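You operate a simulated robot arm through the tools that you are given. There is no shell and no other tool. Be economical: measure what you need, move in short steps, check, and stop when the job is done.

You are at the controls of a simulated two-armed robot. One attempt, no reset.

## Task
Set the rail gap of grey machine four for blank 2 and prove it with that blank.
Fine: a blank that enters the check bush wants gap 12, one that sits wants 15; try it first and hang it back; with the rail locked again it slides to the stop bolt. The machine stays off.
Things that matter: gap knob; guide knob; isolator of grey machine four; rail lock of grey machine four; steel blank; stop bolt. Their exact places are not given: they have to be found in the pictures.

Only the result counts: the job must be done as asked and must still hold three seconds after the hand-in. Knocking over, shifting, dropping, spilling or breaking anything else fails it.

## Robot
Two 7-joint arms with fingered hands on one trunk, on a base that drives. Base frame: it is fixed to the floor where the robot stands at the start and does not move with it; the origin is under the middle of the robot, x ahead of it, y to its left, z up. Lengths are in m, angles in rad, forces in N, time in s.
The left shoulder is at the start at [0.07, 0.142, 1.264], the right one opposite. With the tool pointing down near the work surface each hand reaches from about 0.1 to 0.76 m from the robot's upright axis, wherever it stands, measured 20 degrees to its own side. Places, roughly: gap knob [0.5, 0.3, 0.9]; guide knob [0.5, 0.4, 0.9]; isolator of grey machine four [0.9, 1.1, 0.7]; rail lock of grey machine four [0.5, 0.1, 0.9]; stop bolt [0.6, 0.5, 1]. Payload 3.6 kg a hand.
Tool frame (each hand has its own): the origin (TCP) lies between the finger pads and is the grasp point; the fingertips stand 0.025 m ahead of it; z points along the fingers, y is the line along which they close. The gripper opens to 0.088 m. The gripper's body begins 0.029 m behind the TCP. The gripper is a hand of 5 fingers: y runs from the thumb to the fingers, the wrist lies at [-0.013, -0.097, -0.162] in the tool frame, and closing takes about 1.5 s.
Orientation is told as [roll, pitch, yaw] about the base's x, y, z axes, in that order, counted from this pose: with the fingers straight down and the wrist toward the robot, the tool's x, y and z point along [0, 1, 0], [1, 0, 0] and [0, 0, -1] of the base frame.

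## Interface
- The arms move only by the tool arm_command. It takes "left_steps", "right_steps" or both (then of equal length, played together; a hand with none holds still); each is a list of rows, each a list of 6 numbers: the shift along the tool's x, y, z in units of 100 mm (1.0 is 100 mm), then the turn, a rotation vector about the tool's x, y, z in units of 90 degrees (1.0 is 90 degrees). In form: [[x, y, z, ax, ay, az], ...]. A call has 1 to 10 rows; each row is the pose to reach, as a shift and turn from the pose commanded when the call began, along the tool's axes at that moment. "left_claw" and "right_claw" are, for a hand that has rows, the finger opening in mm, from 0 to 88, set as the call begins (left out, the last holds). A call with a number of a shift or a turn outside -1 to 1 is refused whole. Rows are played at 5 a second. More than 0.05 m and 0.15 rad between two rows, or a gripper value outside its range, and nothing of the call is played. A pose out of reach is approached as far as the arm can. The call stops where the force on the tool passes 40 N (or 10 N more than at its start, if that is more) or the arm is blocked; 0.2 s more then pass. The fingers move at their own pace (about 0.072 m/s each) and stop on an object; they squeeze with about 23 N. The grip force told is the motor's: it shows also when the fingers shut on nothing. Time passes only in rows, and 0.2 s behind the last, so rows that repeat a pose let the fingers close. The reply holds the time, the measured pose of the TCP, the force on the tool along the base axes, the opening and the grip force, in the units named above and with some noise, with the torque about the TCP (base axes, N m) and any sound that the robot's microphone picked up.
- Cameras (640 x 400 px; columns grow to the right, rows downward): "scene" is now at [0.1384, 0.0101, 1.5002]; the picture's right is [0.11, -0.99, 0.00], its down [-0.49, -0.05, -0.87] and it looks along [0.86, 0.09, -0.49] (base axes); focal length 214 px, centre (320, 200). "left" rides on the left gripper at [-0.059, -0.079, -0.105] in its tool frame; the picture's right is [-0.73, -0.32, 0.61], its down [0.62, -0.68, 0.38] and it looks along [0.29, 0.66, 0.70] (tool axes); focal length 234 px, centre (320, 200). "right" rides on the right gripper at [0.059, -0.079, -0.105] in its tool frame; the picture's right is [-0.73, 0.32, -0.61], its down [-0.62, -0.68, 0.38] and it looks along [-0.29, 0.66, 0.70] (tool axes); focal length 234 px, centre (320, 200).
- capture(camera): a new picture of that camera. The clock stands still meanwhile.
- move_column(by): slides the trunk up (or, below 0, down) by that many m; the arms and the scene camera ride with it, the base frame stays. It gives what a move gives, with no picture.
- drive_base(legs): drives the robot by 1 to 6 legs, each [ahead, left, turn to the left] in m, m and rad, along the robot's own axes; the way and the turn of a leg run together, so that a leg with both is an arc; at most 1.5 m and 3.142 rad a leg. The arms and the cameras ride along, it lands a little off, and it stops where it bumps. It gives what a move gives.
- finger_targets(index, middle, ring, little, thumb_bend, thumb_turn, hand): sets how far each is bent, from 0 (flat) to 100 (curled in); at 30 the hand is open as for a grip, at 70 the pads meet at the TCP. One left out holds its place. A second passes; each finger stops where it meets its share of the squeeze, and holds until it gets a number again. A gripper value or a shape takes the hand back. It gives what a move gives, with no picture; readings hold the bend of each and the force on index, middle, ring, little, thumb and palm. thumb_turn goes from beside the hand (0) to across from the fingers (100), as for a grip.
- grasp_type(shape, hand): the hand has 5 fingers and takes this shape, open, in about a second: jaw (thumb against the fingers, like two jaws); tri (thumb and two fingers); tip (a fingertip pinch); poke (one finger out to press); point (the index stretched); flat (the hand flat); cup (the hand cupped); fist (a fist). The gripper value then closes the fingers along that shape, each until it touches; the sizes above hold for jaw. It gives what a move gives, with no picture.
- head_to(pan, tilt): turns the head with the scene camera to pan (to the left, within 1.501 rad either way) and tilt (down, from -0.506 to 1.204), counted from straight ahead of the robot. It gives what a move gives.
- locate(camera, pixels): for up to 12 pixels [column, row] of the newest picture of that camera ("zoom" is the newest enlarged one), the place [x, y, z] in the base frame of the surface seen there, good to about 0.003 m. The clock stands still meanwhile.
- zoom(camera, box): a new picture of the part [left, top, right, bottom] of that camera's present view, enlarged. The clock stands still meanwhile.
- close_job(): hands the job in; it is judged then, once.

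Go step by step. Measure first, check grasps and placings, and put right what went wrong. The budget is 80 turns and 58 pictures, counting those below and the enlarged ones. Unless the task says otherwise, let go and move clear before handing in, and close with one line.

The tools are called after ">>>" by a JSON object that holds its "op" and its "data". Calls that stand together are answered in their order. arm_command: Moves the arms, as the interface text tells. Its arguments: {"type":"object","properties":{"left_steps":{"type":"array","items":{"type":"array","items":{"type":"number"}}},"left_claw":{"type":"number"},"right_steps":{"type":"array","items":{"type":"array","items":{"type":"number"}}},"right_claw":{"type":"number"}},"required":[]} The other tools are called the same way: move_column (by) slides the trunk up or down; grasp_type (shape, hand) gives the hand a shape; finger_targets (index, middle, ring, little, thumb_bend, thumb_turn, hand) moves the fingers one by one; drive_base (legs) drives the base; head_to (pan, tilt) turns the head that bears the scene camera; capture (camera) takes a picture; locate (camera, pixels) gives the place of the surface under pixels of a picture; zoom (camera, box) takes an enlarged picture of a part of a camera's view; close_job () hands the job in.

At the start:

```text
time_s: 0.0
left_eef_pos: [0.4363, 0.1904, 1.3768]
left_ee_rot: [0.0, 0.0, 0.001]
left_wrist_force: [-1.3, 0.6, -0.6]
left_torque: [0.0, 0.02, -0.04]
left_width: 0.0877
left_grasp_force: 0.2
left_shape: jaw
left_bend: [30.0, 30.0, 30.0, 30.0, 30.0, 98.0]
left_finger forces: [0.0, 0.0, 0.0, 0.1, 0.0, 0.0]
right_eef_pos: [0.4235, -0.1465, 1.4444]
right_ee_rot: [-0.001, 0.0, -0.003]
right_wrist_force: [-0.1, -0.4, 0.4]
right_torque: [0.03, -0.02, 0.01]
right_width: 0.0876
right_grasp_force: 0.1
right_shape: jaw
right_bend: [30.0, 30.0, 30.0, 30.0, 30.0, 98.0]
right_finger forces: [0.0, 0.1, 0.0, 0.0, 0.0, 0.1]
trunk travel left (down, up): [-0.8, 0.14]
robot x, y, heading: [0.0051, -0.0018, -0.0]
head pan, tilt: [0.105, 0.518]
```

scene: 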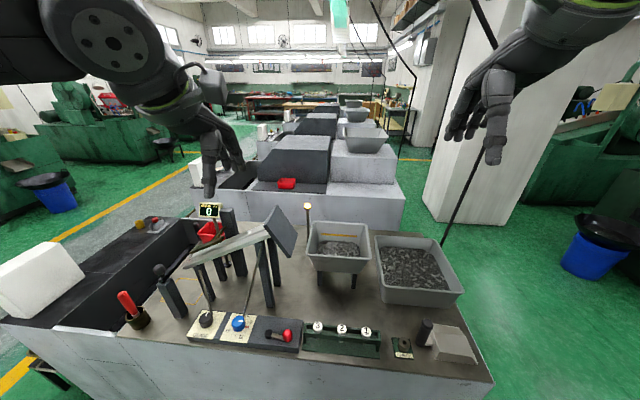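
right: 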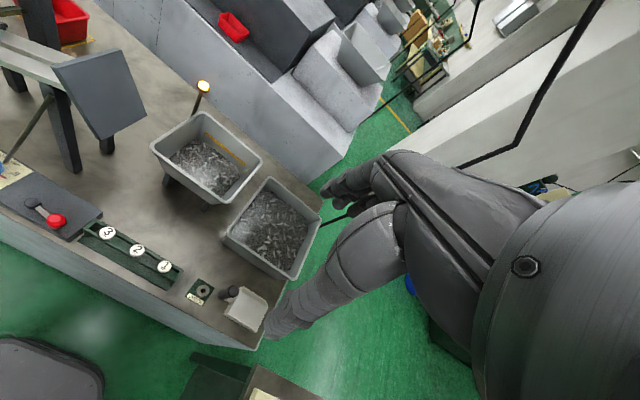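
left: 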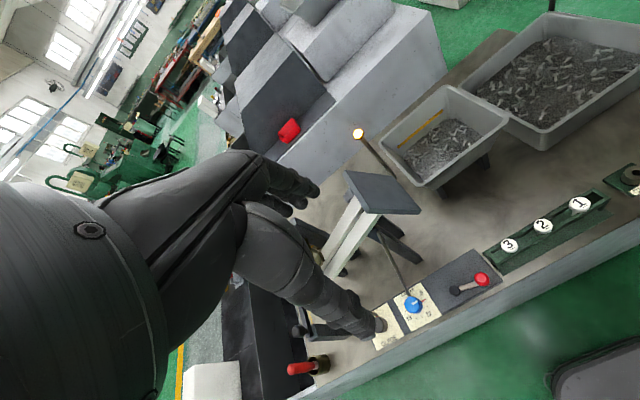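

The scene shows knobs near (205,320) and (238,322), a red lever (287,335), a rack with blanks 3,2,1 at (318-367,328), and a bush at (403,345). I'll enlarge these.

>>> {"op": "zoom", "data": {"camera": "scene", "box": [180, 290, 340, 390]}}

>>> {"op": "zoom", "data": {"camera": "scene", "box": [300, 290, 460, 390]}}

>>> {"op": "zoom", "data": {"camera": "scene", "box": [100, 190, 340, 340]}}

```text
4.00 times, centred on (260, 340) of scene
```

zoom: 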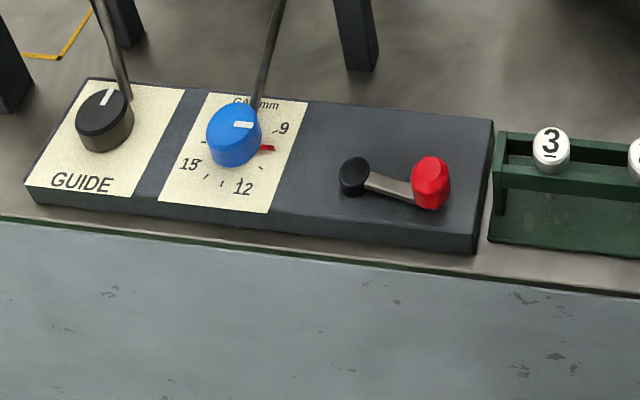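

```text
4.00 times, centred on (380, 340) of scene
```

zoom: 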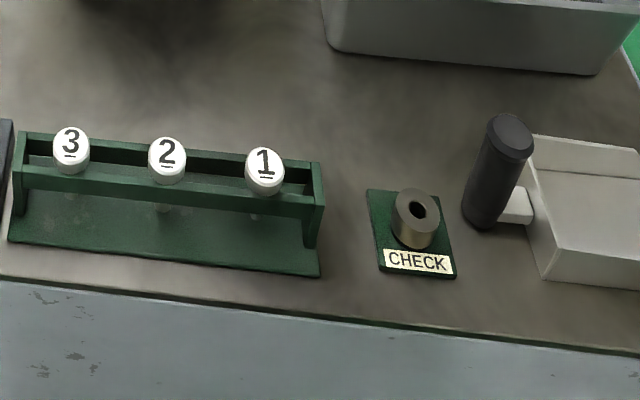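

```text
2.67 times, centred on (220, 265) of scene
```

zoom: 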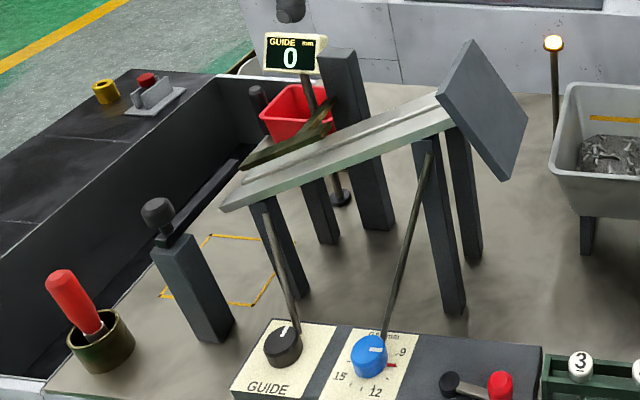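

Rack, knobs, lever and bush are clear; I'll measure them, on zoom of the chute first.

>>> {"op": "locate", "data": {"camera": "zoom", "pixels": [[230, 208], [250, 168], [440, 110], [437, 98], [350, 150], [155, 210], [180, 340], [60, 290], [283, 340], [370, 345], [500, 385], [340, 190]]}}

>>> {"op": "locate", "data": {"camera": "scene", "pixels": [[318, 325], [342, 327], [366, 330], [403, 343], [403, 355], [238, 321], [206, 317], [268, 334], [287, 332], [300, 350], [345, 335], [330, 340]]}}

>>> {"op": "head_to", "data": {"pan": 0.5, "tilt": 0.75}}

>>> {"op": "capture", "data": {"camera": "scene"}}

```text
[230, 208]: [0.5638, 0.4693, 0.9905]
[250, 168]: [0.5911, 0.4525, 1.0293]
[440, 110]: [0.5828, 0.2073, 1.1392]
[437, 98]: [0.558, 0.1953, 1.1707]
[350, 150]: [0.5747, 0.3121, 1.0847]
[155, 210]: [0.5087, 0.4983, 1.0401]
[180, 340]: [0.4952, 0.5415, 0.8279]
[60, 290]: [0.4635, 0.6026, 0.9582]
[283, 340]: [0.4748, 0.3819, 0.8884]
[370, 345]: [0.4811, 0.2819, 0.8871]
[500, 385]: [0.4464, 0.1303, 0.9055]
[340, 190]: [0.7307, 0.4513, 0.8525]
```

```text
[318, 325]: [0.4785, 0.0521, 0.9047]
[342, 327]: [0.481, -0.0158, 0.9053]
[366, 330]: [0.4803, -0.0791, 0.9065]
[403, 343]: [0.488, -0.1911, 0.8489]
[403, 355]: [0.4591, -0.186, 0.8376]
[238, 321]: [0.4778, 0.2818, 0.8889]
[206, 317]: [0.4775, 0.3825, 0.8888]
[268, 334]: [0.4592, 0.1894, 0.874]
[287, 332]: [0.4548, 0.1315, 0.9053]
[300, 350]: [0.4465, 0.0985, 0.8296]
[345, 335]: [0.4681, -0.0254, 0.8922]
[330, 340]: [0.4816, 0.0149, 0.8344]
```

```text
time_s: 0.9
left_eef_pos: [0.4369, 0.1917, 1.3776]
left_ee_rot: [0.001, 0.0, 0.002]
left_wrist_force: [-0.4, -0.4, -0.3]
left_torque: [0.03, -0.01, 0.01]
left_width: 0.0878
left_grasp_force: 0.0
left_shape: jaw
left_bend: [30.0, 30.0, 30.0, 30.0, 30.0, 98.0]
left_finger forces: [0.1, 0.0, 0.0, 0.1, 0.1, 0.1]
right_eef_pos: [0.4238, -0.1471, 1.4444]
right_ee_rot: [-0.001, -0.001, -0.002]
right_wrist_force: [0.5, 0.0, -0.2]
right_torque: [-0.01, 0.01, 0.0]
right_width: 0.0877
right_grasp_force: 0.1
right_shape: jaw
right_bend: [30.0, 30.0, 30.0, 30.0, 30.0, 98.0]
right_finger forces: [0.0, 0.1, 0.0, 0.1, 0.0, 0.1]
trunk travel left (down, up): [-0.8, 0.14]
robot x, y, heading: [0.0014, -0.0004, -0.0]
head pan, tilt: [0.499, 0.75]
```

```text
51 pictures are left
```

scene: 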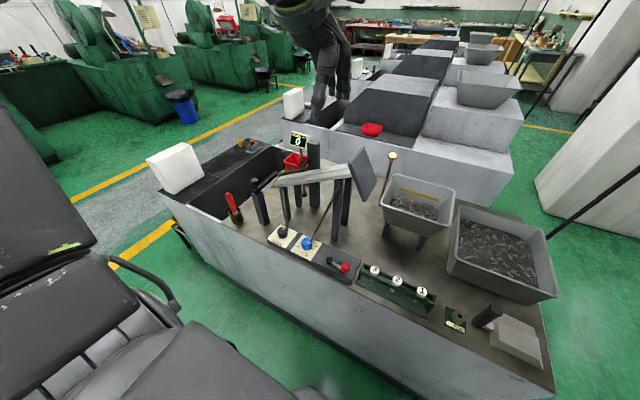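

The chute is at (310,175), the small red/yellow device at (245,143). I'll enlarge both.

>>> {"op": "zoom", "data": {"camera": "scene", "box": [240, 125, 400, 225]}}

>>> {"op": "zoom", "data": {"camera": "scene", "box": [140, 110, 300, 210]}}

```text
4.00 times, centred on (320, 175) of scene
```

zoom: 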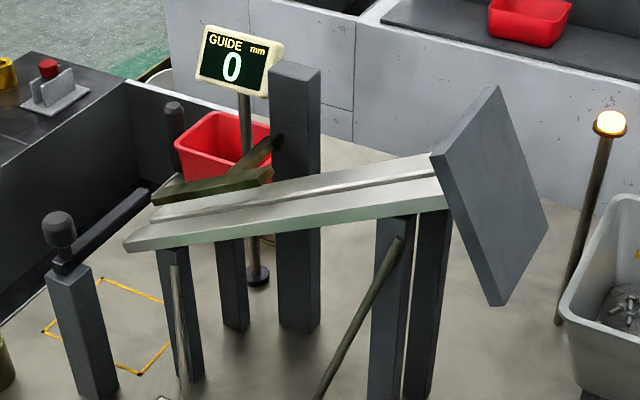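

```text
4.00 times, centred on (220, 160) of scene
```

zoom: 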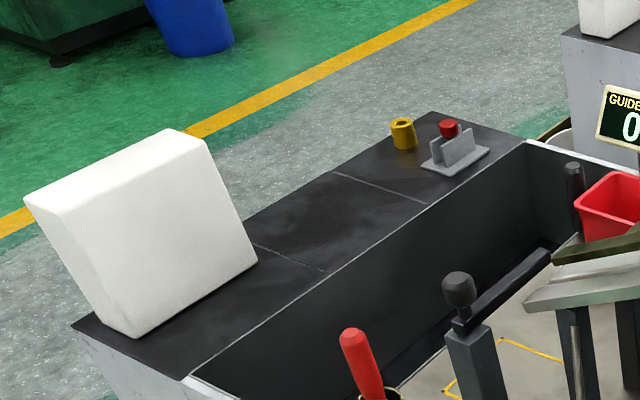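

I'll turn the head to the work area and enlarge closely on the rack, knob dial and bush.

>>> {"op": "head_to", "data": {"pan": 0.15, "tilt": 0.85}}

>>> {"op": "capture", "data": {"camera": "scene"}}

```text
time_s: 1.7
left_eef_pos: [0.4366, 0.1912, 1.3783]
left_ee_rot: [0.001, 0.0, 0.001]
left_wrist_force: [-0.2, -1.5, 0.9]
left_torque: [-0.02, -0.01, -0.01]
left_width: 0.0876
left_grasp_force: 0.0
left_shape: jaw
left_bend: [30.0, 30.0, 30.0, 30.0, 30.0, 98.0]
left_finger forces: [0.0, 0.0, 0.0, 0.0, 0.1, 0.1]
right_eef_pos: [0.4242, -0.1468, 1.4447]
right_ee_rot: [-0.001, 0.0, -0.003]
right_wrist_force: [-0.1, 0.7, -0.3]
right_torque: [-0.02, 0.0, -0.03]
right_width: 0.0874
right_grasp_force: 0.0
right_shape: jaw
right_bend: [30.0, 30.0, 30.0, 30.0, 30.0, 98.0]
right_finger forces: [0.1, 0.1, 0.0, 0.0, 0.0, 0.1]
trunk travel left (down, up): [-0.8, 0.14]
robot x, y, heading: [-0.0003, 0.0041, 0.004]
head pan, tilt: [0.15, 0.85]
```

```text
48 pictures are left
```

scene: 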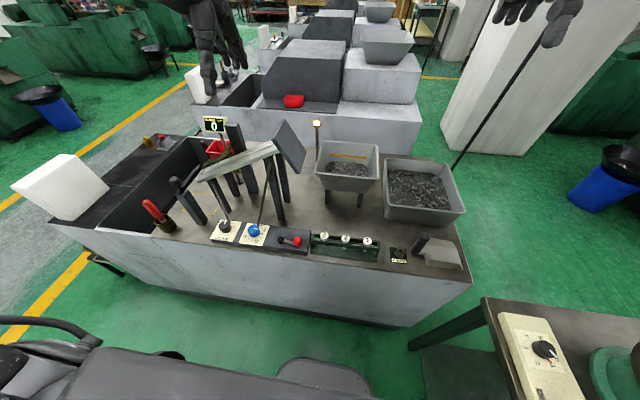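

Another bench with a dial shows at (545,350); that isn't ours. I'll enlarge the rack and dial.

>>> {"op": "zoom", "data": {"camera": "scene", "box": [300, 220, 420, 275]}}

>>> {"op": "zoom", "data": {"camera": "scene", "box": [205, 210, 311, 260]}}

>>> {"op": "locate", "data": {"camera": "scene", "pixels": [[545, 350], [490, 320], [600, 320], [318, 235], [345, 238], [367, 242], [320, 252], [376, 258], [398, 252], [254, 230], [224, 226], [297, 241]]}}

```text
5.33 times, centred on (360, 248) of scene
```

zoom: 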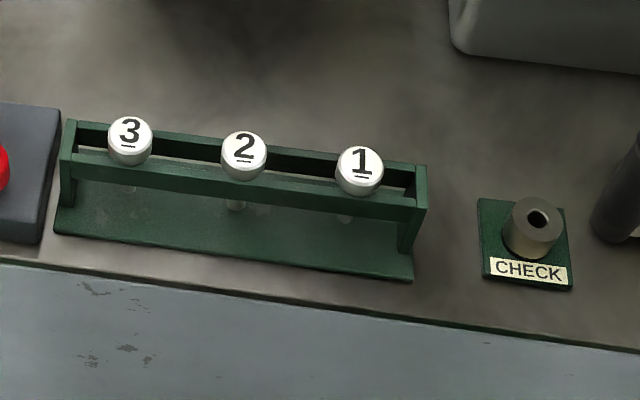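

```text
6.04 times, centred on (258, 235) of scene
```

zoom: 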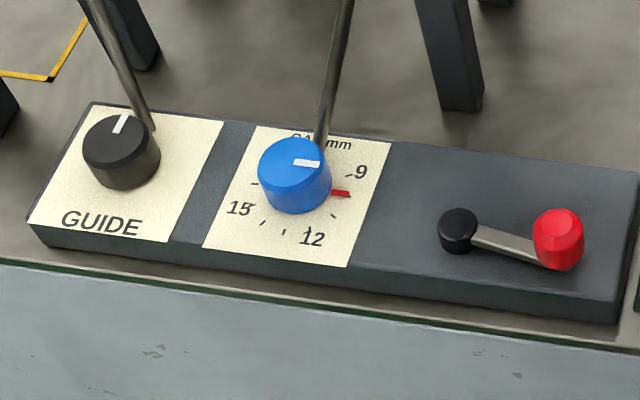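

```text
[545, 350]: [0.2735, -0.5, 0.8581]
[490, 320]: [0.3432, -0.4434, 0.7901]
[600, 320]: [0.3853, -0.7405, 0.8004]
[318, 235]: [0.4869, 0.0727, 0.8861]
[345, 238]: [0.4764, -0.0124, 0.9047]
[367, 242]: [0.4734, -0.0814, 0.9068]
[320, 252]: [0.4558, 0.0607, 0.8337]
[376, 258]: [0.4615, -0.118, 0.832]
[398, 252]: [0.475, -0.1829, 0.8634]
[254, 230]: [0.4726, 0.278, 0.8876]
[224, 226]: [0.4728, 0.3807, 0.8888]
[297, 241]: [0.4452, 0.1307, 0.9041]
```

Rack pins hang by white caps (27 mm, 67 mm apart), cap tops at z≈0.906; gap pointer stands at 10 with 30° per mm clockwise. I'll shape the right hand to "tri" and bring it above blank 2.

>>> {"op": "grasp_type", "data": {"hand": "right", "shape": "tri"}}

>>> {"op": "arm_command", "data": {"right_steps": [[0.15, 0.0, 0.45, 0, 0, 0], [0.3, 0.0, 0.9, 0, 0, 0], [0.5, 0.1, 1.0, 0, 0, 0], [0.7, 0.2, 1.0, 0, 0, 0], [0.9, 0.3, 1.0, 0, 0, 0], [1.0, 0.35, 1.0, 0, 0, 0]]}}

>>> {"op": "arm_command", "data": {"right_steps": [[0.1, 0.1, 0.45, 0, 0, 0], [0.2, 0.2, 0.9, 0, 0, 0], [0.33, 0.2, 1.0, 0, 0, 0]]}}

>>> {"op": "arm_command", "data": {"right_steps": [[0.0, 0.0, 0.45, 0, 0, 0], [0.0, 0.0, 0.9, 0, 0, 0], [0.0, 0.0, 1.0, 0, 0, 0]]}}

>>> {"op": "arm_command", "data": {"right_steps": [[0.0, 0.0, 0.45, 0, 0, 0], [0.0, 0.0, 0.9, 0, 0, 0], [0.0, 0.0, 0.95, 0, 0, 0], [0.0, 0.0, 0.95, 0, 0, 0]]}}

>>> {"op": "capture", "data": {"camera": "right"}}

>>> {"op": "zoom", "data": {"camera": "scene", "box": [265, 190, 425, 290]}}

```text
time_s: 2.6
left_eef_pos: [0.4378, 0.1909, 1.3769]
left_ee_rot: [0.0, 0.001, 0.002]
left_wrist_force: [0.1, 0.2, 0.0]
left_torque: [0.01, 0.02, 0.02]
left_width: 0.0879
left_grasp_force: 0.2
left_shape: jaw
left_bend: [30.0, 30.0, 30.0, 30.0, 30.0, 98.0]
left_finger forces: [0.1, 0.0, 0.2, 0.0, 0.1, 0.0]
right_eef_pos: [0.4241, -0.147, 1.4442]
right_ee_rot: [0.0, -0.001, 0.0]
right_wrist_force: [-0.8, 0.3, 0.4]
right_torque: [0.02, 0.02, -0.04]
right_width: 0.0878
right_grasp_force: 0.1
right_shape: tri
right_bend: [30.0, 30.0, 99.0, 99.0, 30.0, 98.0]
right_finger forces: [0.0, 0.0, 0.1, 0.0, 0.1, 0.0]
trunk travel left (down, up): [-0.8, 0.14]
robot x, y, heading: [0.0, 0.0011, 0.005]
head pan, tilt: [0.15, 0.85]
```

```text
time_s: 4.0
left_eef_pos: [0.4362, 0.1908, 1.3777]
left_ee_rot: [0.001, -0.003, 0.001]
left_wrist_force: [-0.1, -0.2, 0.0]
left_torque: [0.0, 0.0, -0.01]
left_width: 0.0876
left_grasp_force: 0.0
left_shape: jaw
left_bend: [30.0, 30.0, 30.0, 30.0, 30.0, 98.0]
left_finger forces: [0.0, 0.0, 0.1, 0.0, 0.1, 0.0]
right_eef_pos: [0.4469, -0.0717, 1.3422]
right_ee_rot: [0.006, -0.003, -0.001]
right_wrist_force: [-0.1, 1.0, 0.8]
right_torque: [0.01, -0.03, 0.0]
right_width: 0.0878
right_grasp_force: 0.1
right_shape: tri
right_bend: [30.0, 30.0, 99.0, 99.0, 30.0, 98.0]
right_finger forces: [0.0, 0.0, 0.0, 0.0, 0.0, 0.0]
right hand out of reach, approached as far as the arm can: row 5, 6
trunk travel left (down, up): [-0.8, 0.14]
robot x, y, heading: [-0.0005, 0.0021, -0.004]
head pan, tilt: [0.15, 0.85]
```

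```text
time_s: 4.8
left_eef_pos: [0.436, 0.191, 1.378]
left_ee_rot: [0.0, -0.003, 0.002]
left_wrist_force: [0.6, -1.0, 0.7]
left_torque: [0.0, -0.03, 0.04]
left_width: 0.0875
left_grasp_force: 0.0
left_shape: jaw
left_bend: [30.0, 30.0, 30.0, 30.0, 30.0, 98.0]
left_finger forces: [0.0, 0.1, 0.1, 0.0, 0.0, 0.1]
right_eef_pos: [0.4667, -0.0579, 1.2401]
right_ee_rot: [0.002, -0.002, 0.001]
right_wrist_force: [-0.6, 0.6, 0.3]
right_torque: [0.0, -0.01, 0.01]
right_width: 0.0879
right_grasp_force: 0.0
right_shape: tri
right_bend: [30.0, 30.0, 99.0, 99.0, 30.0, 98.0]
right_finger forces: [0.0, 0.1, 0.0, 0.0, 0.1, 0.0]
right hand out of reach, approached as far as the arm can: row 2, 3
trunk travel left (down, up): [-0.8, 0.14]
robot x, y, heading: [0.0046, 0.0031, -0.005]
head pan, tilt: [0.15, 0.85]
```

```text
time_s: 5.6
left_eef_pos: [0.4361, 0.1917, 1.3769]
left_ee_rot: [-0.001, -0.002, 0.001]
left_wrist_force: [-0.1, -0.5, 0.2]
left_torque: [0.0, -0.02, -0.03]
left_width: 0.0877
left_grasp_force: 0.1
left_shape: jaw
left_bend: [30.0, 30.0, 30.0, 30.0, 30.0, 98.0]
left_finger forces: [0.0, 0.1, 0.0, 0.0, 0.1, 0.0]
right_eef_pos: [0.4658, -0.0594, 1.1413]
right_ee_rot: [0.001, -0.002, 0.002]
right_wrist_force: [0.3, -0.6, -0.8]
right_torque: [0.0, -0.02, 0.02]
right_width: 0.0878
right_grasp_force: 0.0
right_shape: tri
right_bend: [30.0, 30.0, 99.0, 99.0, 30.0, 98.0]
right_finger forces: [0.0, 0.0, 0.0, 0.0, 0.0, 0.0]
trunk travel left (down, up): [-0.8, 0.14]
robot x, y, heading: [0.0001, -0.0024, 0.001]
head pan, tilt: [0.15, 0.85]
```

```text
time_s: 6.6
left_eef_pos: [0.4372, 0.1908, 1.3776]
left_ee_rot: [0.0, 0.001, 0.002]
left_wrist_force: [-0.5, -0.1, -0.2]
left_torque: [0.0, 0.01, 0.02]
left_width: 0.0878
left_grasp_force: 0.1
left_shape: jaw
left_bend: [30.0, 30.0, 30.0, 30.0, 30.0, 98.0]
left_finger forces: [0.0, 0.1, 0.0, 0.0, 0.1, 0.0]
right_eef_pos: [0.4584, -0.0868, 1.0642]
right_ee_rot: [0.003, -0.001, -0.001]
right_wrist_force: [0.7, 0.7, -0.4]
right_torque: [-0.02, -0.05, -0.04]
right_width: 0.0879
right_grasp_force: 0.0
right_shape: tri
right_bend: [30.0, 30.0, 99.0, 99.0, 30.0, 98.0]
right_finger forces: [0.0, 0.0, 0.0, 0.0, 0.0, 0.0]
right hand out of reach, approached as far as the arm can: row 1, 2, 3, 4
trunk travel left (down, up): [-0.8, 0.14]
robot x, y, heading: [0.005, 0.0005, 0.002]
head pan, tilt: [0.15, 0.85]
```

```text
45 pictures are left
```

right: 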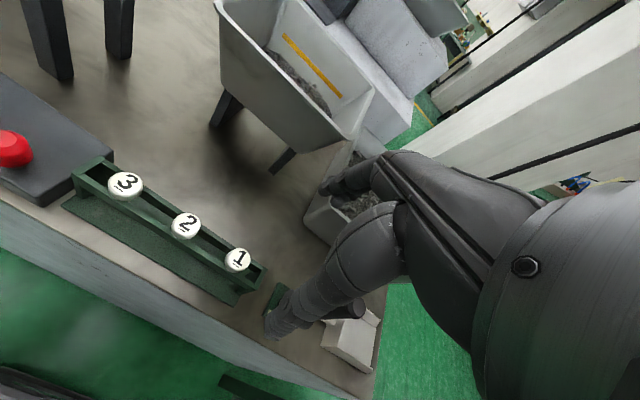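

```text
4.00 times, centred on (345, 240) of scene
```

zoom: 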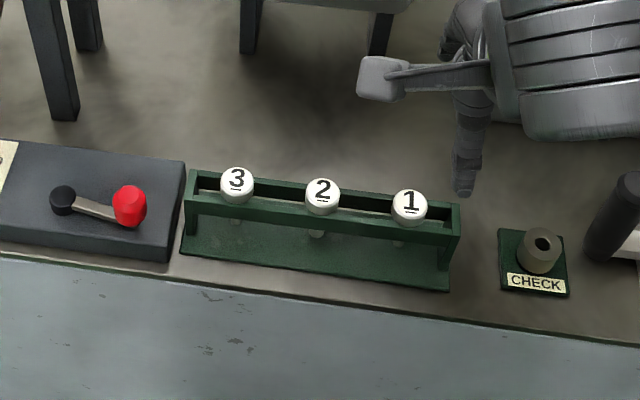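

The right arm can't reach far across, so the base should shift left. First I check what the dark objects at the bottom left of the scene picture are, e.g. (90,320), (30,370).

>>> {"op": "locate", "data": {"camera": "scene", "pixels": [[30, 370], [100, 345], [50, 325], [170, 355], [200, 380], [320, 372], [5, 390], [250, 395], [200, 330], [40, 340]]}}

>>> {"op": "head_to", "data": {"pan": 1.2, "tilt": 0.8}}

>>> {"op": "capture", "data": {"camera": "scene"}}

```text
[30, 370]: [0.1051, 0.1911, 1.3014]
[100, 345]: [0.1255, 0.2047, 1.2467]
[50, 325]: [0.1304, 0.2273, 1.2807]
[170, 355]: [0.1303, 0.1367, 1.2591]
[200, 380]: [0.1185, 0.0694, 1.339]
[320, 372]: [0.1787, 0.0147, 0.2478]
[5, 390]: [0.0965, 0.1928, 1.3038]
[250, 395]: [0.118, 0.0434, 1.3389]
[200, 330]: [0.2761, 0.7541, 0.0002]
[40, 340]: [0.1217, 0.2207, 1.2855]
```

```text
time_s: 7.9
left_eef_pos: [0.4368, 0.1911, 1.3774]
left_ee_rot: [0.001, 0.0, 0.002]
left_wrist_force: [0.3, 0.7, 0.1]
left_torque: [0.01, 0.01, -0.03]
left_width: 0.0879
left_grasp_force: 0.1
left_shape: jaw
left_bend: [30.0, 30.0, 30.0, 30.0, 30.0, 98.0]
left_finger forces: [0.0, 0.1, 0.0, 0.0, 0.0, 0.1]
right_eef_pos: [0.4601, -0.0861, 1.0628]
right_ee_rot: [0.002, -0.002, 0.0]
right_wrist_force: [0.0, 0.1, -0.3]
right_torque: [-0.01, 0.01, 0.02]
right_width: 0.0878
right_grasp_force: 0.1
right_shape: tri
right_bend: [30.0, 30.0, 99.0, 99.0, 30.0, 98.0]
right_finger forces: [0.0, 0.0, 0.0, 0.0, 0.0, 0.1]
trunk travel left (down, up): [-0.8, 0.14]
robot x, y, heading: [0.0003, -0.0023, -0.002]
head pan, tilt: [1.201, 0.799]
```

```text
43 pictures are left
```

scene: 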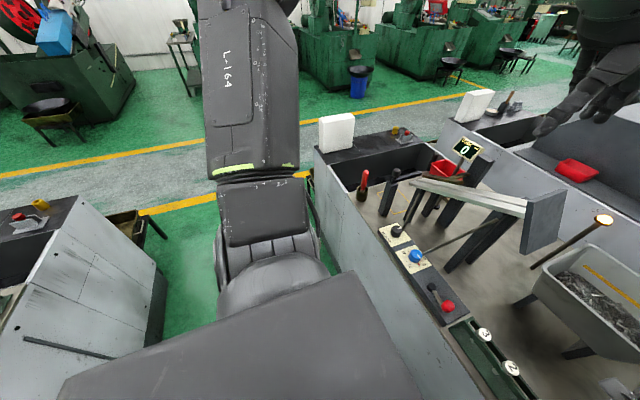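

The dark shapes are my own arm; floor on the left seems free. I drive 0.15 m left.

>>> {"op": "drive_base", "data": {"legs": [[0, 0.15, 0]]}}

>>> {"op": "head_to", "data": {"pan": -0.1, "tilt": 0.85}}

```text
time_s: 9.3
left_eef_pos: [0.4366, 0.3389, 1.3783]
left_ee_rot: [0.001, 0.001, 0.005]
left_wrist_force: [0.5, -0.7, 0.2]
left_torque: [0.02, -0.03, -0.03]
left_width: 0.0878
left_grasp_force: 0.0
left_shape: jaw
left_bend: [30.0, 30.0, 30.0, 30.0, 30.0, 98.0]
left_finger forces: [0.0, 0.0, 0.1, 0.0, 0.1, 0.0]
right_eef_pos: [0.4605, 0.0621, 1.0638]
right_ee_rot: [0.004, -0.001, 0.002]
right_wrist_force: [-0.4, -0.5, 0.3]
right_torque: [-0.01, 0.01, 0.0]
right_width: 0.0875
right_grasp_force: 0.1
right_shape: tri
right_bend: [30.0, 30.0, 99.0, 99.0, 30.0, 98.0]
right_finger forces: [0.0, 0.1, 0.0, 0.0, 0.1, 0.0]
trunk travel left (down, up): [-0.8, 0.14]
robot x, y, heading: [-0.0012, 0.1494, 0.004]
head pan, tilt: [1.201, 0.799]
```

```text
time_s: 10.7
left_eef_pos: [0.4361, 0.3421, 1.3766]
left_ee_rot: [0.001, 0.0, 0.003]
left_wrist_force: [-0.5, -0.3, 0.4]
left_torque: [0.01, -0.02, -0.02]
left_width: 0.0877
left_grasp_force: 0.0
left_shape: jaw
left_bend: [30.0, 30.0, 30.0, 30.0, 30.0, 98.0]
left_finger forces: [0.1, 0.0, 0.0, 0.1, 0.0, 0.1]
right_eef_pos: [0.4598, 0.063, 1.064]
right_ee_rot: [0.001, -0.002, 0.0]
right_wrist_force: [-0.4, 0.0, 0.4]
right_torque: [0.0, 0.0, -0.01]
right_width: 0.0877
right_grasp_force: 0.0
right_shape: tri
right_bend: [30.0, 30.0, 99.0, 99.0, 30.0, 98.0]
right_finger forces: [0.0, 0.0, 0.1, 0.0, 0.0, 0.0]
trunk travel left (down, up): [-0.8, 0.14]
robot x, y, heading: [-0.001, 0.1509, 0.001]
head pan, tilt: [-0.099, 0.85]
```

Now the right hand goes above blank 2 at z≈0.99.

>>> {"op": "arm_command", "data": {"right_steps": [[-0.4, 0.1, 0.0, 0, 0, 0], [-0.77, 0.18, 0.2, 0, 0, 0], [-0.77, 0.18, 0.5, 0, 0, 0], [-0.77, 0.18, 0.6, 0, 0, 0]], "right_claw": 60}}

>>> {"op": "capture", "data": {"camera": "right"}}

>>> {"op": "zoom", "data": {"camera": "scene", "box": [300, 200, 460, 300]}}

```text
time_s: 11.7
left_eef_pos: [0.4364, 0.3419, 1.3784]
left_ee_rot: [-0.001, -0.001, 0.004]
left_wrist_force: [0.2, 0.8, 0.4]
left_torque: [0.0, -0.01, 0.0]
left_width: 0.0876
left_grasp_force: 0.0
left_shape: jaw
left_bend: [30.0, 30.0, 30.0, 30.0, 30.0, 98.0]
left_finger forces: [0.1, 0.0, 0.0, 0.0, 0.0, 0.0]
right_eef_pos: [0.4786, -0.0134, 1.0053]
right_ee_rot: [0.001, -0.003, 0.0]
right_wrist_force: [-0.2, 0.2, 0.1]
right_torque: [0.0, 0.01, 0.02]
right_width: 0.0601
right_grasp_force: 0.1
right_shape: tri
right_bend: [73.0, 38.0, 99.0, 99.0, 59.0, 99.0]
right_finger forces: [0.1, 0.1, 0.1, 0.1, 0.1, 0.1]
trunk travel left (down, up): [-0.8, 0.14]
robot x, y, heading: [-0.0039, 0.1503, -0.0]
head pan, tilt: [-0.099, 0.85]
```

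```text
42 pictures are left
```

right: 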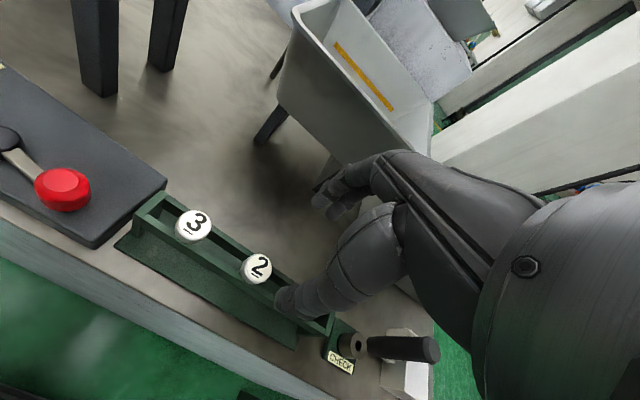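

```text
4.00 times, centred on (380, 250) of scene
```

zoom: 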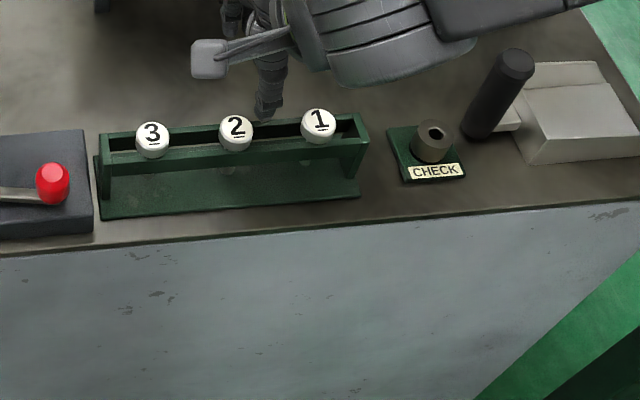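

TCP is laterally over blank 2, but "tri" bends unevenly. I'll try "jaw" at 56 mm and look.

>>> {"op": "grasp_type", "data": {"hand": "right", "shape": "jaw"}}

>>> {"op": "arm_command", "data": {"right_steps": [[0, 0, 0.1, 0, 0, 0], [0, 0, 0.2, 0, 0, 0], [0, 0, 0.3, 0, 0, 0], [0, 0, 0.35, 0, 0, 0], [0, 0, 0.35, 0, 0, 0]], "right_claw": 60}}

>>> {"op": "capture", "data": {"camera": "right"}}

>>> {"op": "zoom", "data": {"camera": "scene", "box": [300, 190, 460, 290]}}

```text
time_s: 12.6
left_eef_pos: [0.4373, 0.3432, 1.3771]
left_ee_rot: [0.001, 0.0, 0.003]
left_wrist_force: [-0.2, 0.0, -0.4]
left_torque: [0.03, 0.02, 0.03]
left_width: 0.0875
left_grasp_force: 0.1
left_shape: jaw
left_bend: [30.0, 30.0, 30.0, 30.0, 30.0, 98.0]
left_finger forces: [0.1, 0.0, 0.0, 0.0, 0.0, 0.0]
right_eef_pos: [0.4788, -0.0123, 1.0042]
right_ee_rot: [0.001, -0.002, 0.001]
right_wrist_force: [0.9, -0.8, 0.3]
right_torque: [0.0, -0.01, 0.01]
right_width: 0.0876
right_grasp_force: 0.1
right_shape: jaw
right_bend: [30.0, 30.0, 30.0, 30.0, 30.0, 98.0]
right_finger forces: [0.0, 0.0, 0.1, 0.0, 0.1, 0.0]
trunk travel left (down, up): [-0.8, 0.14]
robot x, y, heading: [-0.0002, 0.1497, 0.003]
head pan, tilt: [-0.099, 0.85]
```

```text
time_s: 13.8
left_eef_pos: [0.4357, 0.3421, 1.3782]
left_ee_rot: [0.001, 0.0, 0.003]
left_wrist_force: [-0.8, 0.6, 0.0]
left_torque: [0.0, -0.05, 0.02]
left_width: 0.088
left_grasp_force: 0.0
left_shape: jaw
left_bend: [30.0, 30.0, 30.0, 30.0, 30.0, 98.0]
left_finger forces: [0.0, 0.0, 0.0, 0.0, 0.0, 0.1]
right_eef_pos: [0.4778, -0.0143, 0.9688]
right_ee_rot: [0.001, -0.001, 0.001]
right_wrist_force: [0.0, 0.0, 0.5]
right_torque: [0.01, 0.0, -0.07]
right_width: 0.0605
right_grasp_force: 0.0
right_shape: jaw
right_bend: [28.0, 37.0, 34.0, 35.0, 59.0, 99.0]
right_finger forces: [0.0, 0.1, 0.0, 0.0, 0.0, 0.0]
trunk travel left (down, up): [-0.8, 0.14]
robot x, y, heading: [0.0039, 0.1507, -0.001]
head pan, tilt: [-0.099, 0.85]
```

```text
40 pictures are left
```

right: 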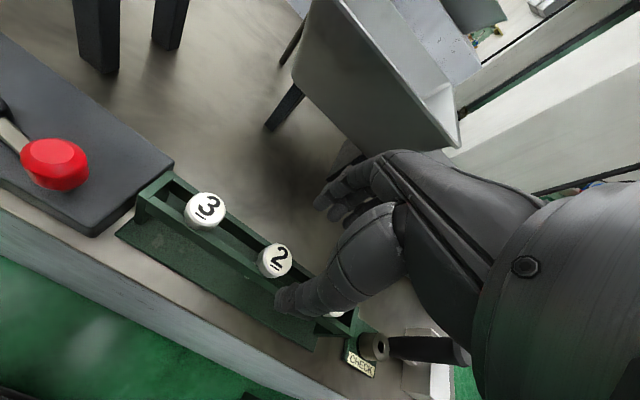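

```text
4.00 times, centred on (380, 240) of scene
```

zoom: 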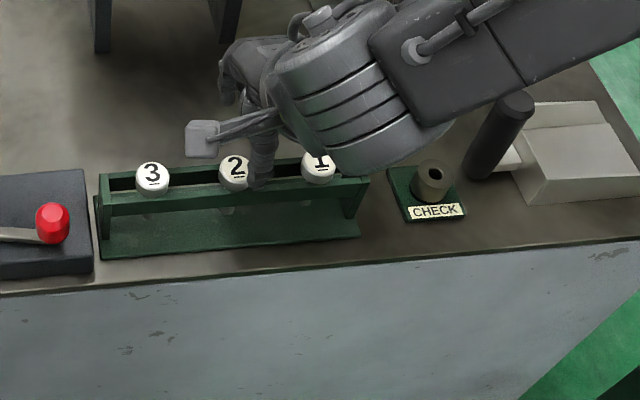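

I measure the rack's bars and caps exactly.

>>> {"op": "locate", "data": {"camera": "zoom", "pixels": [[200, 194], [200, 206], [200, 168], [200, 160], [235, 165], [152, 173], [152, 190], [410, 180], [432, 163], [120, 168], [421, 178], [432, 180]]}}

>>> {"op": "zoom", "data": {"camera": "right", "box": [200, 160, 360, 260]}}

```text
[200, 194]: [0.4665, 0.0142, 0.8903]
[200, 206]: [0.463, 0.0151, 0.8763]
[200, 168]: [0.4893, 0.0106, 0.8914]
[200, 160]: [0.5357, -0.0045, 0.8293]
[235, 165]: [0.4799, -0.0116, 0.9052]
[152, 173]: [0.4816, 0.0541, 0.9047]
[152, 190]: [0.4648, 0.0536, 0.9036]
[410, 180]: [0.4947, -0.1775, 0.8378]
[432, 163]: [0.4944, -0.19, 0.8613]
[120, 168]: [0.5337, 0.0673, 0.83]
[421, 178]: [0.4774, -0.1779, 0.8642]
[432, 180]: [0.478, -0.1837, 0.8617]
```

```text
4.00 times, centred on (280, 210) of right
```

zoom: 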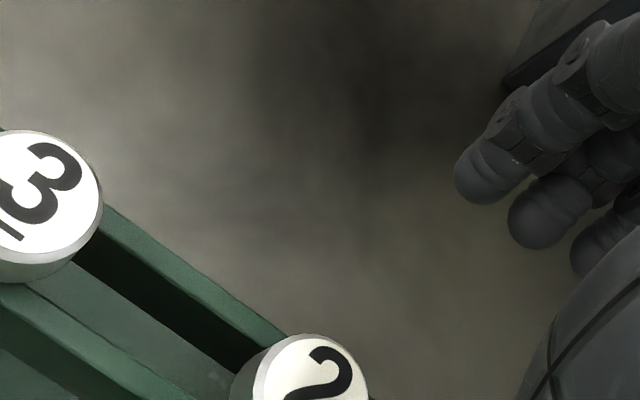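

Bars top at z 0.891, cap 0.891–0.906, so fingertips must stay above 0.892. I descend to TCP z≈0.918 and close.

>>> {"op": "arm_command", "data": {"right_steps": [[0.01, 0, 0.2, 0, 0, 0], [0.01, 0, 0.4, 0, 0, 0], [0.01, 0, 0.5, 0, 0, 0]]}}

>>> {"op": "arm_command", "data": {"right_steps": [[0, 0, 0, 0, 0, 0], [0, 0, 0, 0, 0, 0], [0, 0, 0, 0, 0, 0], [0, 0, 0, 0, 0, 0], [0, 0, 0, 0, 0, 0], [0, 0, 0, 0, 0, 0], [0, 0, 0, 0, 0, 0], [0, 0, 0, 0, 0, 0]], "right_claw": 5}}

>>> {"op": "zoom", "data": {"camera": "scene", "box": [310, 200, 420, 270]}}

```text
time_s: 14.6
left_eef_pos: [0.4355, 0.3421, 1.3773]
left_ee_rot: [0.0, -0.001, 0.004]
left_wrist_force: [-0.6, 0.1, -0.2]
left_torque: [-0.01, -0.04, 0.01]
left_width: 0.0877
left_grasp_force: 0.0
left_shape: jaw
left_bend: [30.0, 30.0, 30.0, 30.0, 30.0, 98.0]
left_finger forces: [0.1, 0.0, 0.0, 0.0, 0.0, 0.0]
right_eef_pos: [0.4706, -0.0318, 0.954]
right_ee_rot: [0.002, 0.0, 0.002]
right_wrist_force: [0.0, 0.0, -0.2]
right_torque: [0.02, -0.02, -0.06]
right_width: 0.0601
right_grasp_force: 0.1
right_shape: jaw
right_bend: [28.0, 37.0, 34.0, 35.0, 59.0, 99.0]
right_finger forces: [0.0, 0.0, 0.1, 0.0, 0.1, 0.0]
right hand out of reach, approached as far as the arm can: row 1, 2, 3
trunk travel left (down, up): [-0.8, 0.14]
robot x, y, heading: [-0.0015, 0.1483, 0.004]
head pan, tilt: [-0.099, 0.85]
```

```text
time_s: 16.4
left_eef_pos: [0.4362, 0.343, 1.3781]
left_ee_rot: [0.0, 0.001, 0.003]
left_wrist_force: [-0.5, 0.5, -0.6]
left_torque: [0.01, -0.03, 0.02]
left_width: 0.0879
left_grasp_force: 0.0
left_shape: jaw
left_bend: [30.0, 30.0, 30.0, 30.0, 30.0, 98.0]
left_finger forces: [0.0, 0.1, 0.0, 0.0, 0.0, 0.0]
right_eef_pos: [0.472, -0.0313, 0.9535]
right_ee_rot: [0.003, -0.002, 0.0]
right_wrist_force: [0.7, -0.2, 0.6]
right_torque: [0.0, 0.0, 0.03]
right_width: 0.0051
right_grasp_force: 0.1
right_shape: jaw
right_bend: [71.0, 66.0, 66.0, 65.0, 72.0, 100.0]
right_finger forces: [0.0, 0.1, 0.0, 0.1, 0.0, 0.0]
trunk travel left (down, up): [-0.8, 0.14]
robot x, y, heading: [-0.0, 0.1512, -0.003]
head pan, tilt: [-0.099, 0.85]
```

```text
5.71 times, centred on (365, 235) of scene
```

zoom: 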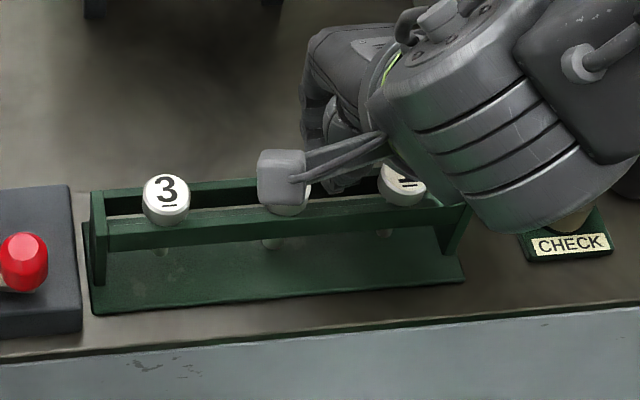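

The arm was out of reach this low; the fingers shut on nothing above the cap. I'll raise, open, and lower the trunk by 0.15 m so the arm works higher relative to the shoulder.

>>> {"op": "arm_command", "data": {"right_steps": [[-0.0, 0, -0.4, 0, 0, 0], [0, 0, -0.8, 0, 0, 0], [0, 0, -1.0, 0, 0, 0]]}}

>>> {"op": "arm_command", "data": {"right_steps": [[-0.0, 0, -0.4, 0, 0, 0], [0, 0, -0.6, 0, 0, 0], [0.1, 0, -0.6, 0, 0, 0], [0.1, 0, -0.6, 0, 0, 0]], "right_claw": 60, "left_steps": [[0, 0, -0.4, 0, 0, 0], [0, 0, -0.6, 0, 0, 0], [0, 0, -0.6, 0, 0, 0], [0, 0, -0.6, 0, 0, 0]]}}

>>> {"op": "move_column", "data": {"by": -0.15}}

```text
time_s: 17.2
left_eef_pos: [0.436, 0.3424, 1.3778]
left_ee_rot: [-0.001, -0.001, 0.004]
left_wrist_force: [0.1, 0.0, -0.2]
left_torque: [0.01, 0.02, 0.02]
left_width: 0.0877
left_grasp_force: 0.0
left_shape: jaw
left_bend: [30.0, 30.0, 30.0, 30.0, 30.0, 98.0]
left_finger forces: [0.1, 0.0, 0.0, 0.0, 0.1, 0.0]
right_eef_pos: [0.4722, -0.0323, 1.0522]
right_ee_rot: [0.0, -0.001, 0.001]
right_wrist_force: [-0.1, 0.9, 0.3]
right_torque: [-0.02, -0.01, 0.01]
right_width: 0.0051
right_grasp_force: 0.0
right_shape: jaw
right_bend: [71.0, 67.0, 66.0, 65.0, 72.0, 100.0]
right_finger forces: [0.0, 0.0, 0.1, 0.0, 0.1, 0.0]
trunk travel left (down, up): [-0.8, 0.14]
robot x, y, heading: [-0.0042, 0.1511, 0.002]
head pan, tilt: [-0.099, 0.85]
```

```text
time_s: 18.2
left_eef_pos: [0.4359, 0.3411, 1.4377]
left_ee_rot: [-0.001, -0.001, 0.005]
left_wrist_force: [-0.3, 0.0, 0.0]
left_torque: [0.01, 0.01, -0.03]
left_width: 0.0879
left_grasp_force: 0.1
left_shape: jaw
left_bend: [30.0, 30.0, 30.0, 30.0, 30.0, 98.0]
left_finger forces: [0.0, 0.0, 0.0, 0.1, 0.1, 0.0]
right_eef_pos: [0.4737, -0.0221, 1.1119]
right_ee_rot: [0.003, -0.002, 0.001]
right_wrist_force: [0.2, -0.2, 0.1]
right_torque: [0.03, 0.03, -0.01]
right_width: 0.0595
right_grasp_force: 0.0
right_shape: jaw
right_bend: [28.0, 38.0, 35.0, 35.0, 60.0, 100.0]
right_finger forces: [0.0, 0.0, 0.0, 0.1, 0.0, 0.1]
trunk travel left (down, up): [-0.8, 0.14]
robot x, y, heading: [0.0013, 0.1522, -0.001]
head pan, tilt: [-0.099, 0.85]
```

```text
time_s: 20.0
left_eef_pos: [0.4362, 0.3432, 1.2862]
left_ee_rot: [0.001, 0.001, 0.003]
left_wrist_force: [0.4, -0.1, -0.1]
left_torque: [0.01, -0.01, -0.01]
left_width: 0.0877
left_grasp_force: 0.1
left_shape: jaw
left_bend: [30.0, 30.0, 30.0, 30.0, 30.0, 98.0]
left_finger forces: [0.0, 0.0, 0.1, 0.1, 0.0, 0.0]
right_eef_pos: [0.4726, -0.0218, 0.9622]
right_ee_rot: [0.002, -0.002, 0.002]
right_wrist_force: [0.4, 0.6, -0.4]
right_torque: [0.0, 0.02, 0.0]
right_width: 0.0598
right_grasp_force: 0.0
right_shape: jaw
right_bend: [28.0, 38.0, 35.0, 35.0, 60.0, 100.0]
right_finger forces: [0.0, 0.0, 0.0, 0.0, 0.1, 0.0]
trunk travel left (down, up): [-0.65, 0.29]
robot x, y, heading: [0.0002, 0.1481, 0.003]
head pan, tilt: [-0.099, 0.85]
```

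Trunk lowered. Now to (0.479,-0.013,0.918), then close.

>>> {"op": "arm_command", "data": {"right_steps": [[0.09, 0.06, 0.0, 0, 0, 0], [0.09, 0.06, 0.2, 0, 0, 0], [0.09, 0.06, 0.35, 0, 0, 0], [0.09, 0.06, 0.44, 0, 0, 0]]}}

>>> {"op": "zoom", "data": {"camera": "scene", "box": [310, 200, 438, 280]}}

>>> {"op": "capture", "data": {"camera": "right"}}

```text
time_s: 21.0
left_eef_pos: [0.4365, 0.342, 1.2859]
left_ee_rot: [0.001, -0.001, 0.003]
left_wrist_force: [0.3, -0.1, 0.2]
left_torque: [-0.03, 0.02, 0.05]
left_width: 0.0875
left_grasp_force: 0.0
left_shape: jaw
left_bend: [30.0, 30.0, 30.0, 30.0, 30.0, 98.0]
left_finger forces: [0.0, 0.0, 0.1, 0.0, 0.0, 0.0]
right_eef_pos: [0.4798, -0.0146, 0.918]
right_ee_rot: [0.001, -0.002, 0.003]
right_wrist_force: [-0.2, -0.5, 0.9]
right_torque: [0.03, -0.06, -0.03]
right_width: 0.0597
right_grasp_force: 0.1
right_shape: jaw
right_bend: [28.0, 38.0, 34.0, 35.0, 60.0, 100.0]
right_finger forces: [0.0, 0.1, 0.0, 0.0, 0.0, 0.1]
trunk travel left (down, up): [-0.65, 0.29]
robot x, y, heading: [-0.0026, 0.1502, 0.003]
head pan, tilt: [-0.099, 0.85]
```

```text
5.00 times, centred on (374, 240) of scene
```

zoom: 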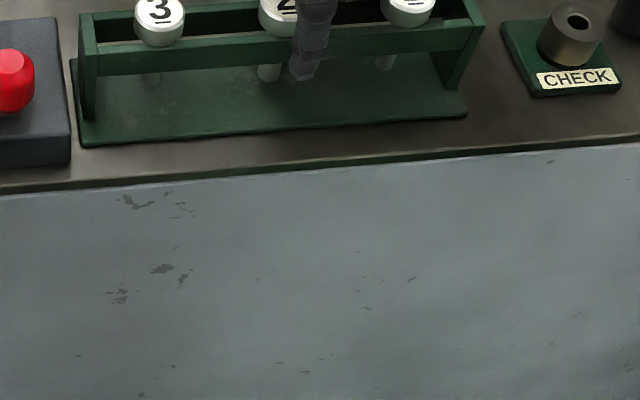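

```text
35 pictures are left
```

right: 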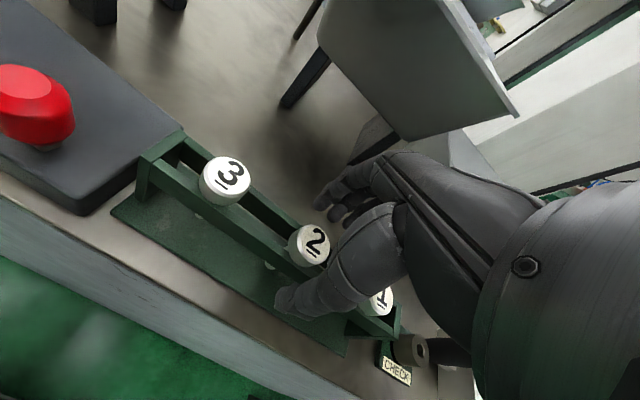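

The thumb seems in front of the bar and slightly to the right; I measure thumb tip and finger tips.

>>> {"op": "locate", "data": {"camera": "zoom", "pixels": [[303, 72], [308, 50], [316, 20], [280, 15]]}}

>>> {"op": "locate", "data": {"camera": "right", "pixels": [[282, 296], [300, 300], [325, 200], [338, 213], [352, 222], [313, 243], [225, 182], [340, 190]]}}

```text
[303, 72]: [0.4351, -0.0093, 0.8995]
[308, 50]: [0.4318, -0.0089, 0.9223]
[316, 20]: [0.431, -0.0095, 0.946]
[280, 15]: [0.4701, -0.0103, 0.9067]
```

```text
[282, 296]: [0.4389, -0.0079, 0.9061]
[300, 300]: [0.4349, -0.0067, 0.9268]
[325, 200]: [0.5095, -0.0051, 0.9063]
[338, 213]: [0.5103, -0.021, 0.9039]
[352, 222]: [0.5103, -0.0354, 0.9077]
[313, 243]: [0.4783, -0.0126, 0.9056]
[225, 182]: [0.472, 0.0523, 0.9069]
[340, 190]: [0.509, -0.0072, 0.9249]
```

Thumb (x≈0.44) and fingers (x≈0.505) straddle cap 2 at good height. Close.

>>> {"op": "arm_command", "data": {"right_steps": [[0, 0, 0, 0, 0, 0], [0, 0, 0, 0, 0, 0], [0, 0, 0, 0, 0, 0], [0, 0, 0, 0, 0, 0], [0, 0, 0, 0, 0, 0], [0, 0, 0, 0, 0, 0], [0, 0, 0, 0, 0, 0], [0, 0, 0, 0, 0, 0]], "right_claw": 5}}

>>> {"op": "arm_command", "data": {"right_steps": [[0, 0, -0.1, 0, 0, 0], [0, 0, -0.3, 0, 0, 0], [0, 0, -0.6, 0, 0, 0], [0, 0, -0.8, 0, 0, 0]]}}

>>> {"op": "capture", "data": {"camera": "right"}}

```text
time_s: 22.8
left_eef_pos: [0.4377, 0.3422, 1.2859]
left_ee_rot: [-0.001, 0.001, 0.004]
left_wrist_force: [-0.3, 0.7, 0.4]
left_torque: [0.01, 0.0, -0.01]
left_width: 0.0878
left_grasp_force: 0.1
left_shape: jaw
left_bend: [30.0, 30.0, 30.0, 30.0, 30.0, 98.0]
left_finger forces: [0.0, 0.0, 0.1, 0.0, 0.0, 0.0]
right_eef_pos: [0.4794, -0.0137, 0.9173]
right_ee_rot: [0.004, -0.001, 0.0]
right_wrist_force: [1.2, 0.2, 0.3]
right_torque: [0.0, -0.03, -0.01]
right_width: 0.0179
right_grasp_force: 23.3
right_shape: jaw
right_bend: [73.0, 57.0, 65.0, 64.0, 75.0, 100.0]
right_finger forces: [13.9, 7.7, 0.0, 0.0, 19.7, 0.0]
trunk travel left (down, up): [-0.65, 0.29]
robot x, y, heading: [-0.0029, 0.1509, -0.001]
head pan, tilt: [-0.099, 0.85]
```

```text
time_s: 23.8
left_eef_pos: [0.4366, 0.3425, 1.2851]
left_ee_rot: [0.001, 0.001, 0.004]
left_wrist_force: [-0.1, -0.5, -0.3]
left_torque: [-0.01, -0.01, 0.02]
left_width: 0.0878
left_grasp_force: 0.0
left_shape: jaw
left_bend: [30.0, 30.0, 30.0, 30.0, 30.0, 98.0]
left_finger forces: [0.0, 0.1, 0.0, 0.0, 0.0, 0.0]
right_eef_pos: [0.4796, -0.015, 0.9999]
right_ee_rot: [0.002, -0.002, 0.003]
right_wrist_force: [0.8, 0.4, -1.0]
right_torque: [-0.02, 0.01, -0.02]
right_width: 0.0178
right_grasp_force: 23.3
right_shape: jaw
right_bend: [73.0, 57.0, 65.0, 64.0, 75.0, 100.0]
right_finger forces: [13.6, 6.6, 0.1, 0.1, 19.7, 0.0]
trunk travel left (down, up): [-0.65, 0.29]
robot x, y, heading: [-0.0001, 0.1504, 0.003]
head pan, tilt: [-0.099, 0.85]
```

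```text
34 pictures are left
```

right: 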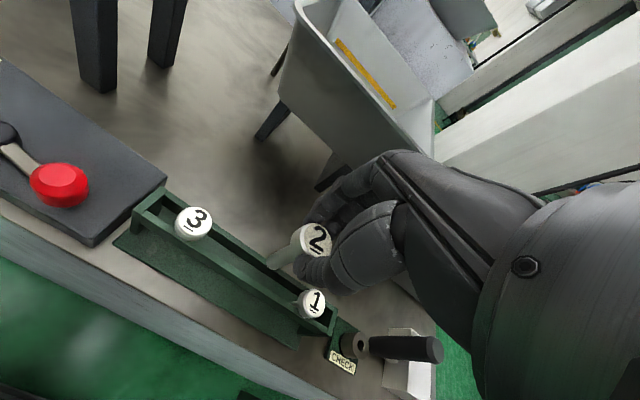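

Blank 2 is in the grip (width 17.8 mm, 23 N). I check its tilt with the scene camera.

>>> {"op": "head_to", "data": {"pan": -0.2, "tilt": 0.65}}

>>> {"op": "capture", "data": {"camera": "scene"}}

>>> {"op": "zoom", "data": {"camera": "right", "box": [240, 200, 368, 280]}}

```text
time_s: 24.5
left_eef_pos: [0.437, 0.342, 1.2869]
left_ee_rot: [-0.001, 0.0, 0.003]
left_wrist_force: [-0.3, 0.4, -0.2]
left_torque: [0.0, 0.0, -0.02]
left_width: 0.0876
left_grasp_force: 0.0
left_shape: jaw
left_bend: [30.0, 30.0, 30.0, 30.0, 30.0, 98.0]
left_finger forces: [0.0, 0.0, 0.0, 0.1, 0.1, 0.0]
right_eef_pos: [0.4791, -0.014, 0.9979]
right_ee_rot: [0.002, -0.002, 0.001]
right_wrist_force: [0.2, 0.5, -0.5]
right_torque: [0.0, 0.01, -0.02]
right_width: 0.0179
right_grasp_force: 23.5
right_shape: jaw
right_bend: [73.0, 57.0, 65.0, 64.0, 75.0, 100.0]
right_finger forces: [13.5, 6.8, 0.0, 0.0, 19.7, 0.0]
trunk travel left (down, up): [-0.65, 0.29]
robot x, y, heading: [0.0001, 0.1466, 0.008]
head pan, tilt: [-0.201, 0.649]
```

```text
33 pictures are left
```

scene: 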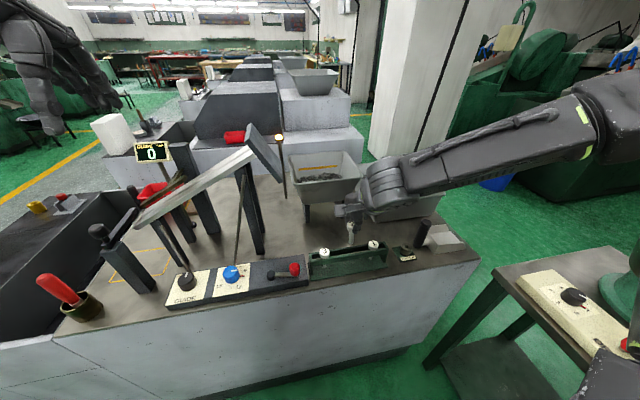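

```text
5.00 times, centred on (304, 240) of right
```

zoom: 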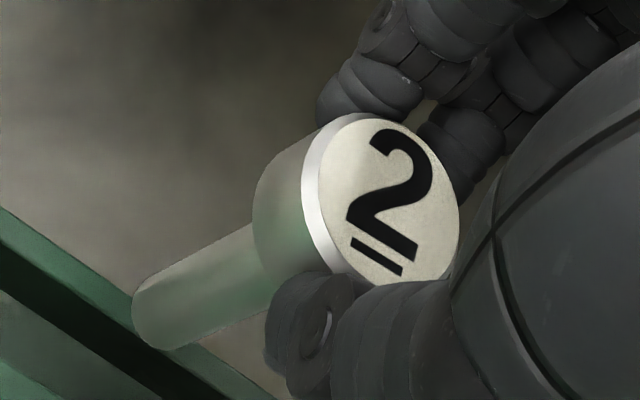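

I check its axis by measuring along it in a scene enlargement.

>>> {"op": "locate", "data": {"camera": "zoom", "pixels": [[385, 205], [160, 315], [225, 275], [330, 200], [400, 150], [400, 260]]}}

>>> {"op": "zoom", "data": {"camera": "scene", "box": [312, 190, 424, 260]}}

```text
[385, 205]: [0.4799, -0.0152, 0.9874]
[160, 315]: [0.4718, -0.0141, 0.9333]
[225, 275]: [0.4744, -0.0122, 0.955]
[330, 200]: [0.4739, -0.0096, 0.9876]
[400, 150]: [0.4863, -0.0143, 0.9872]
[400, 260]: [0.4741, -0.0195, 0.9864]
```

```text
5.71 times, centred on (368, 225) of scene
```

zoom: 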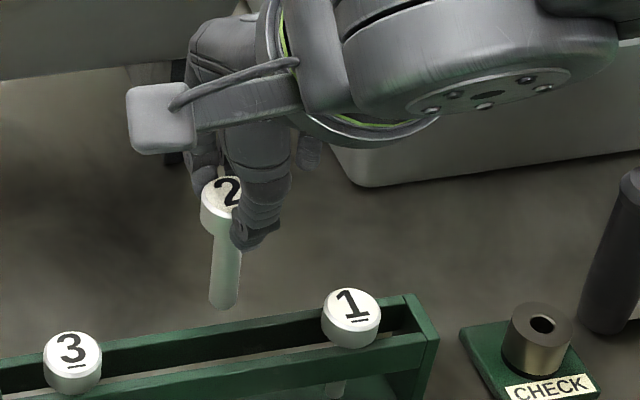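

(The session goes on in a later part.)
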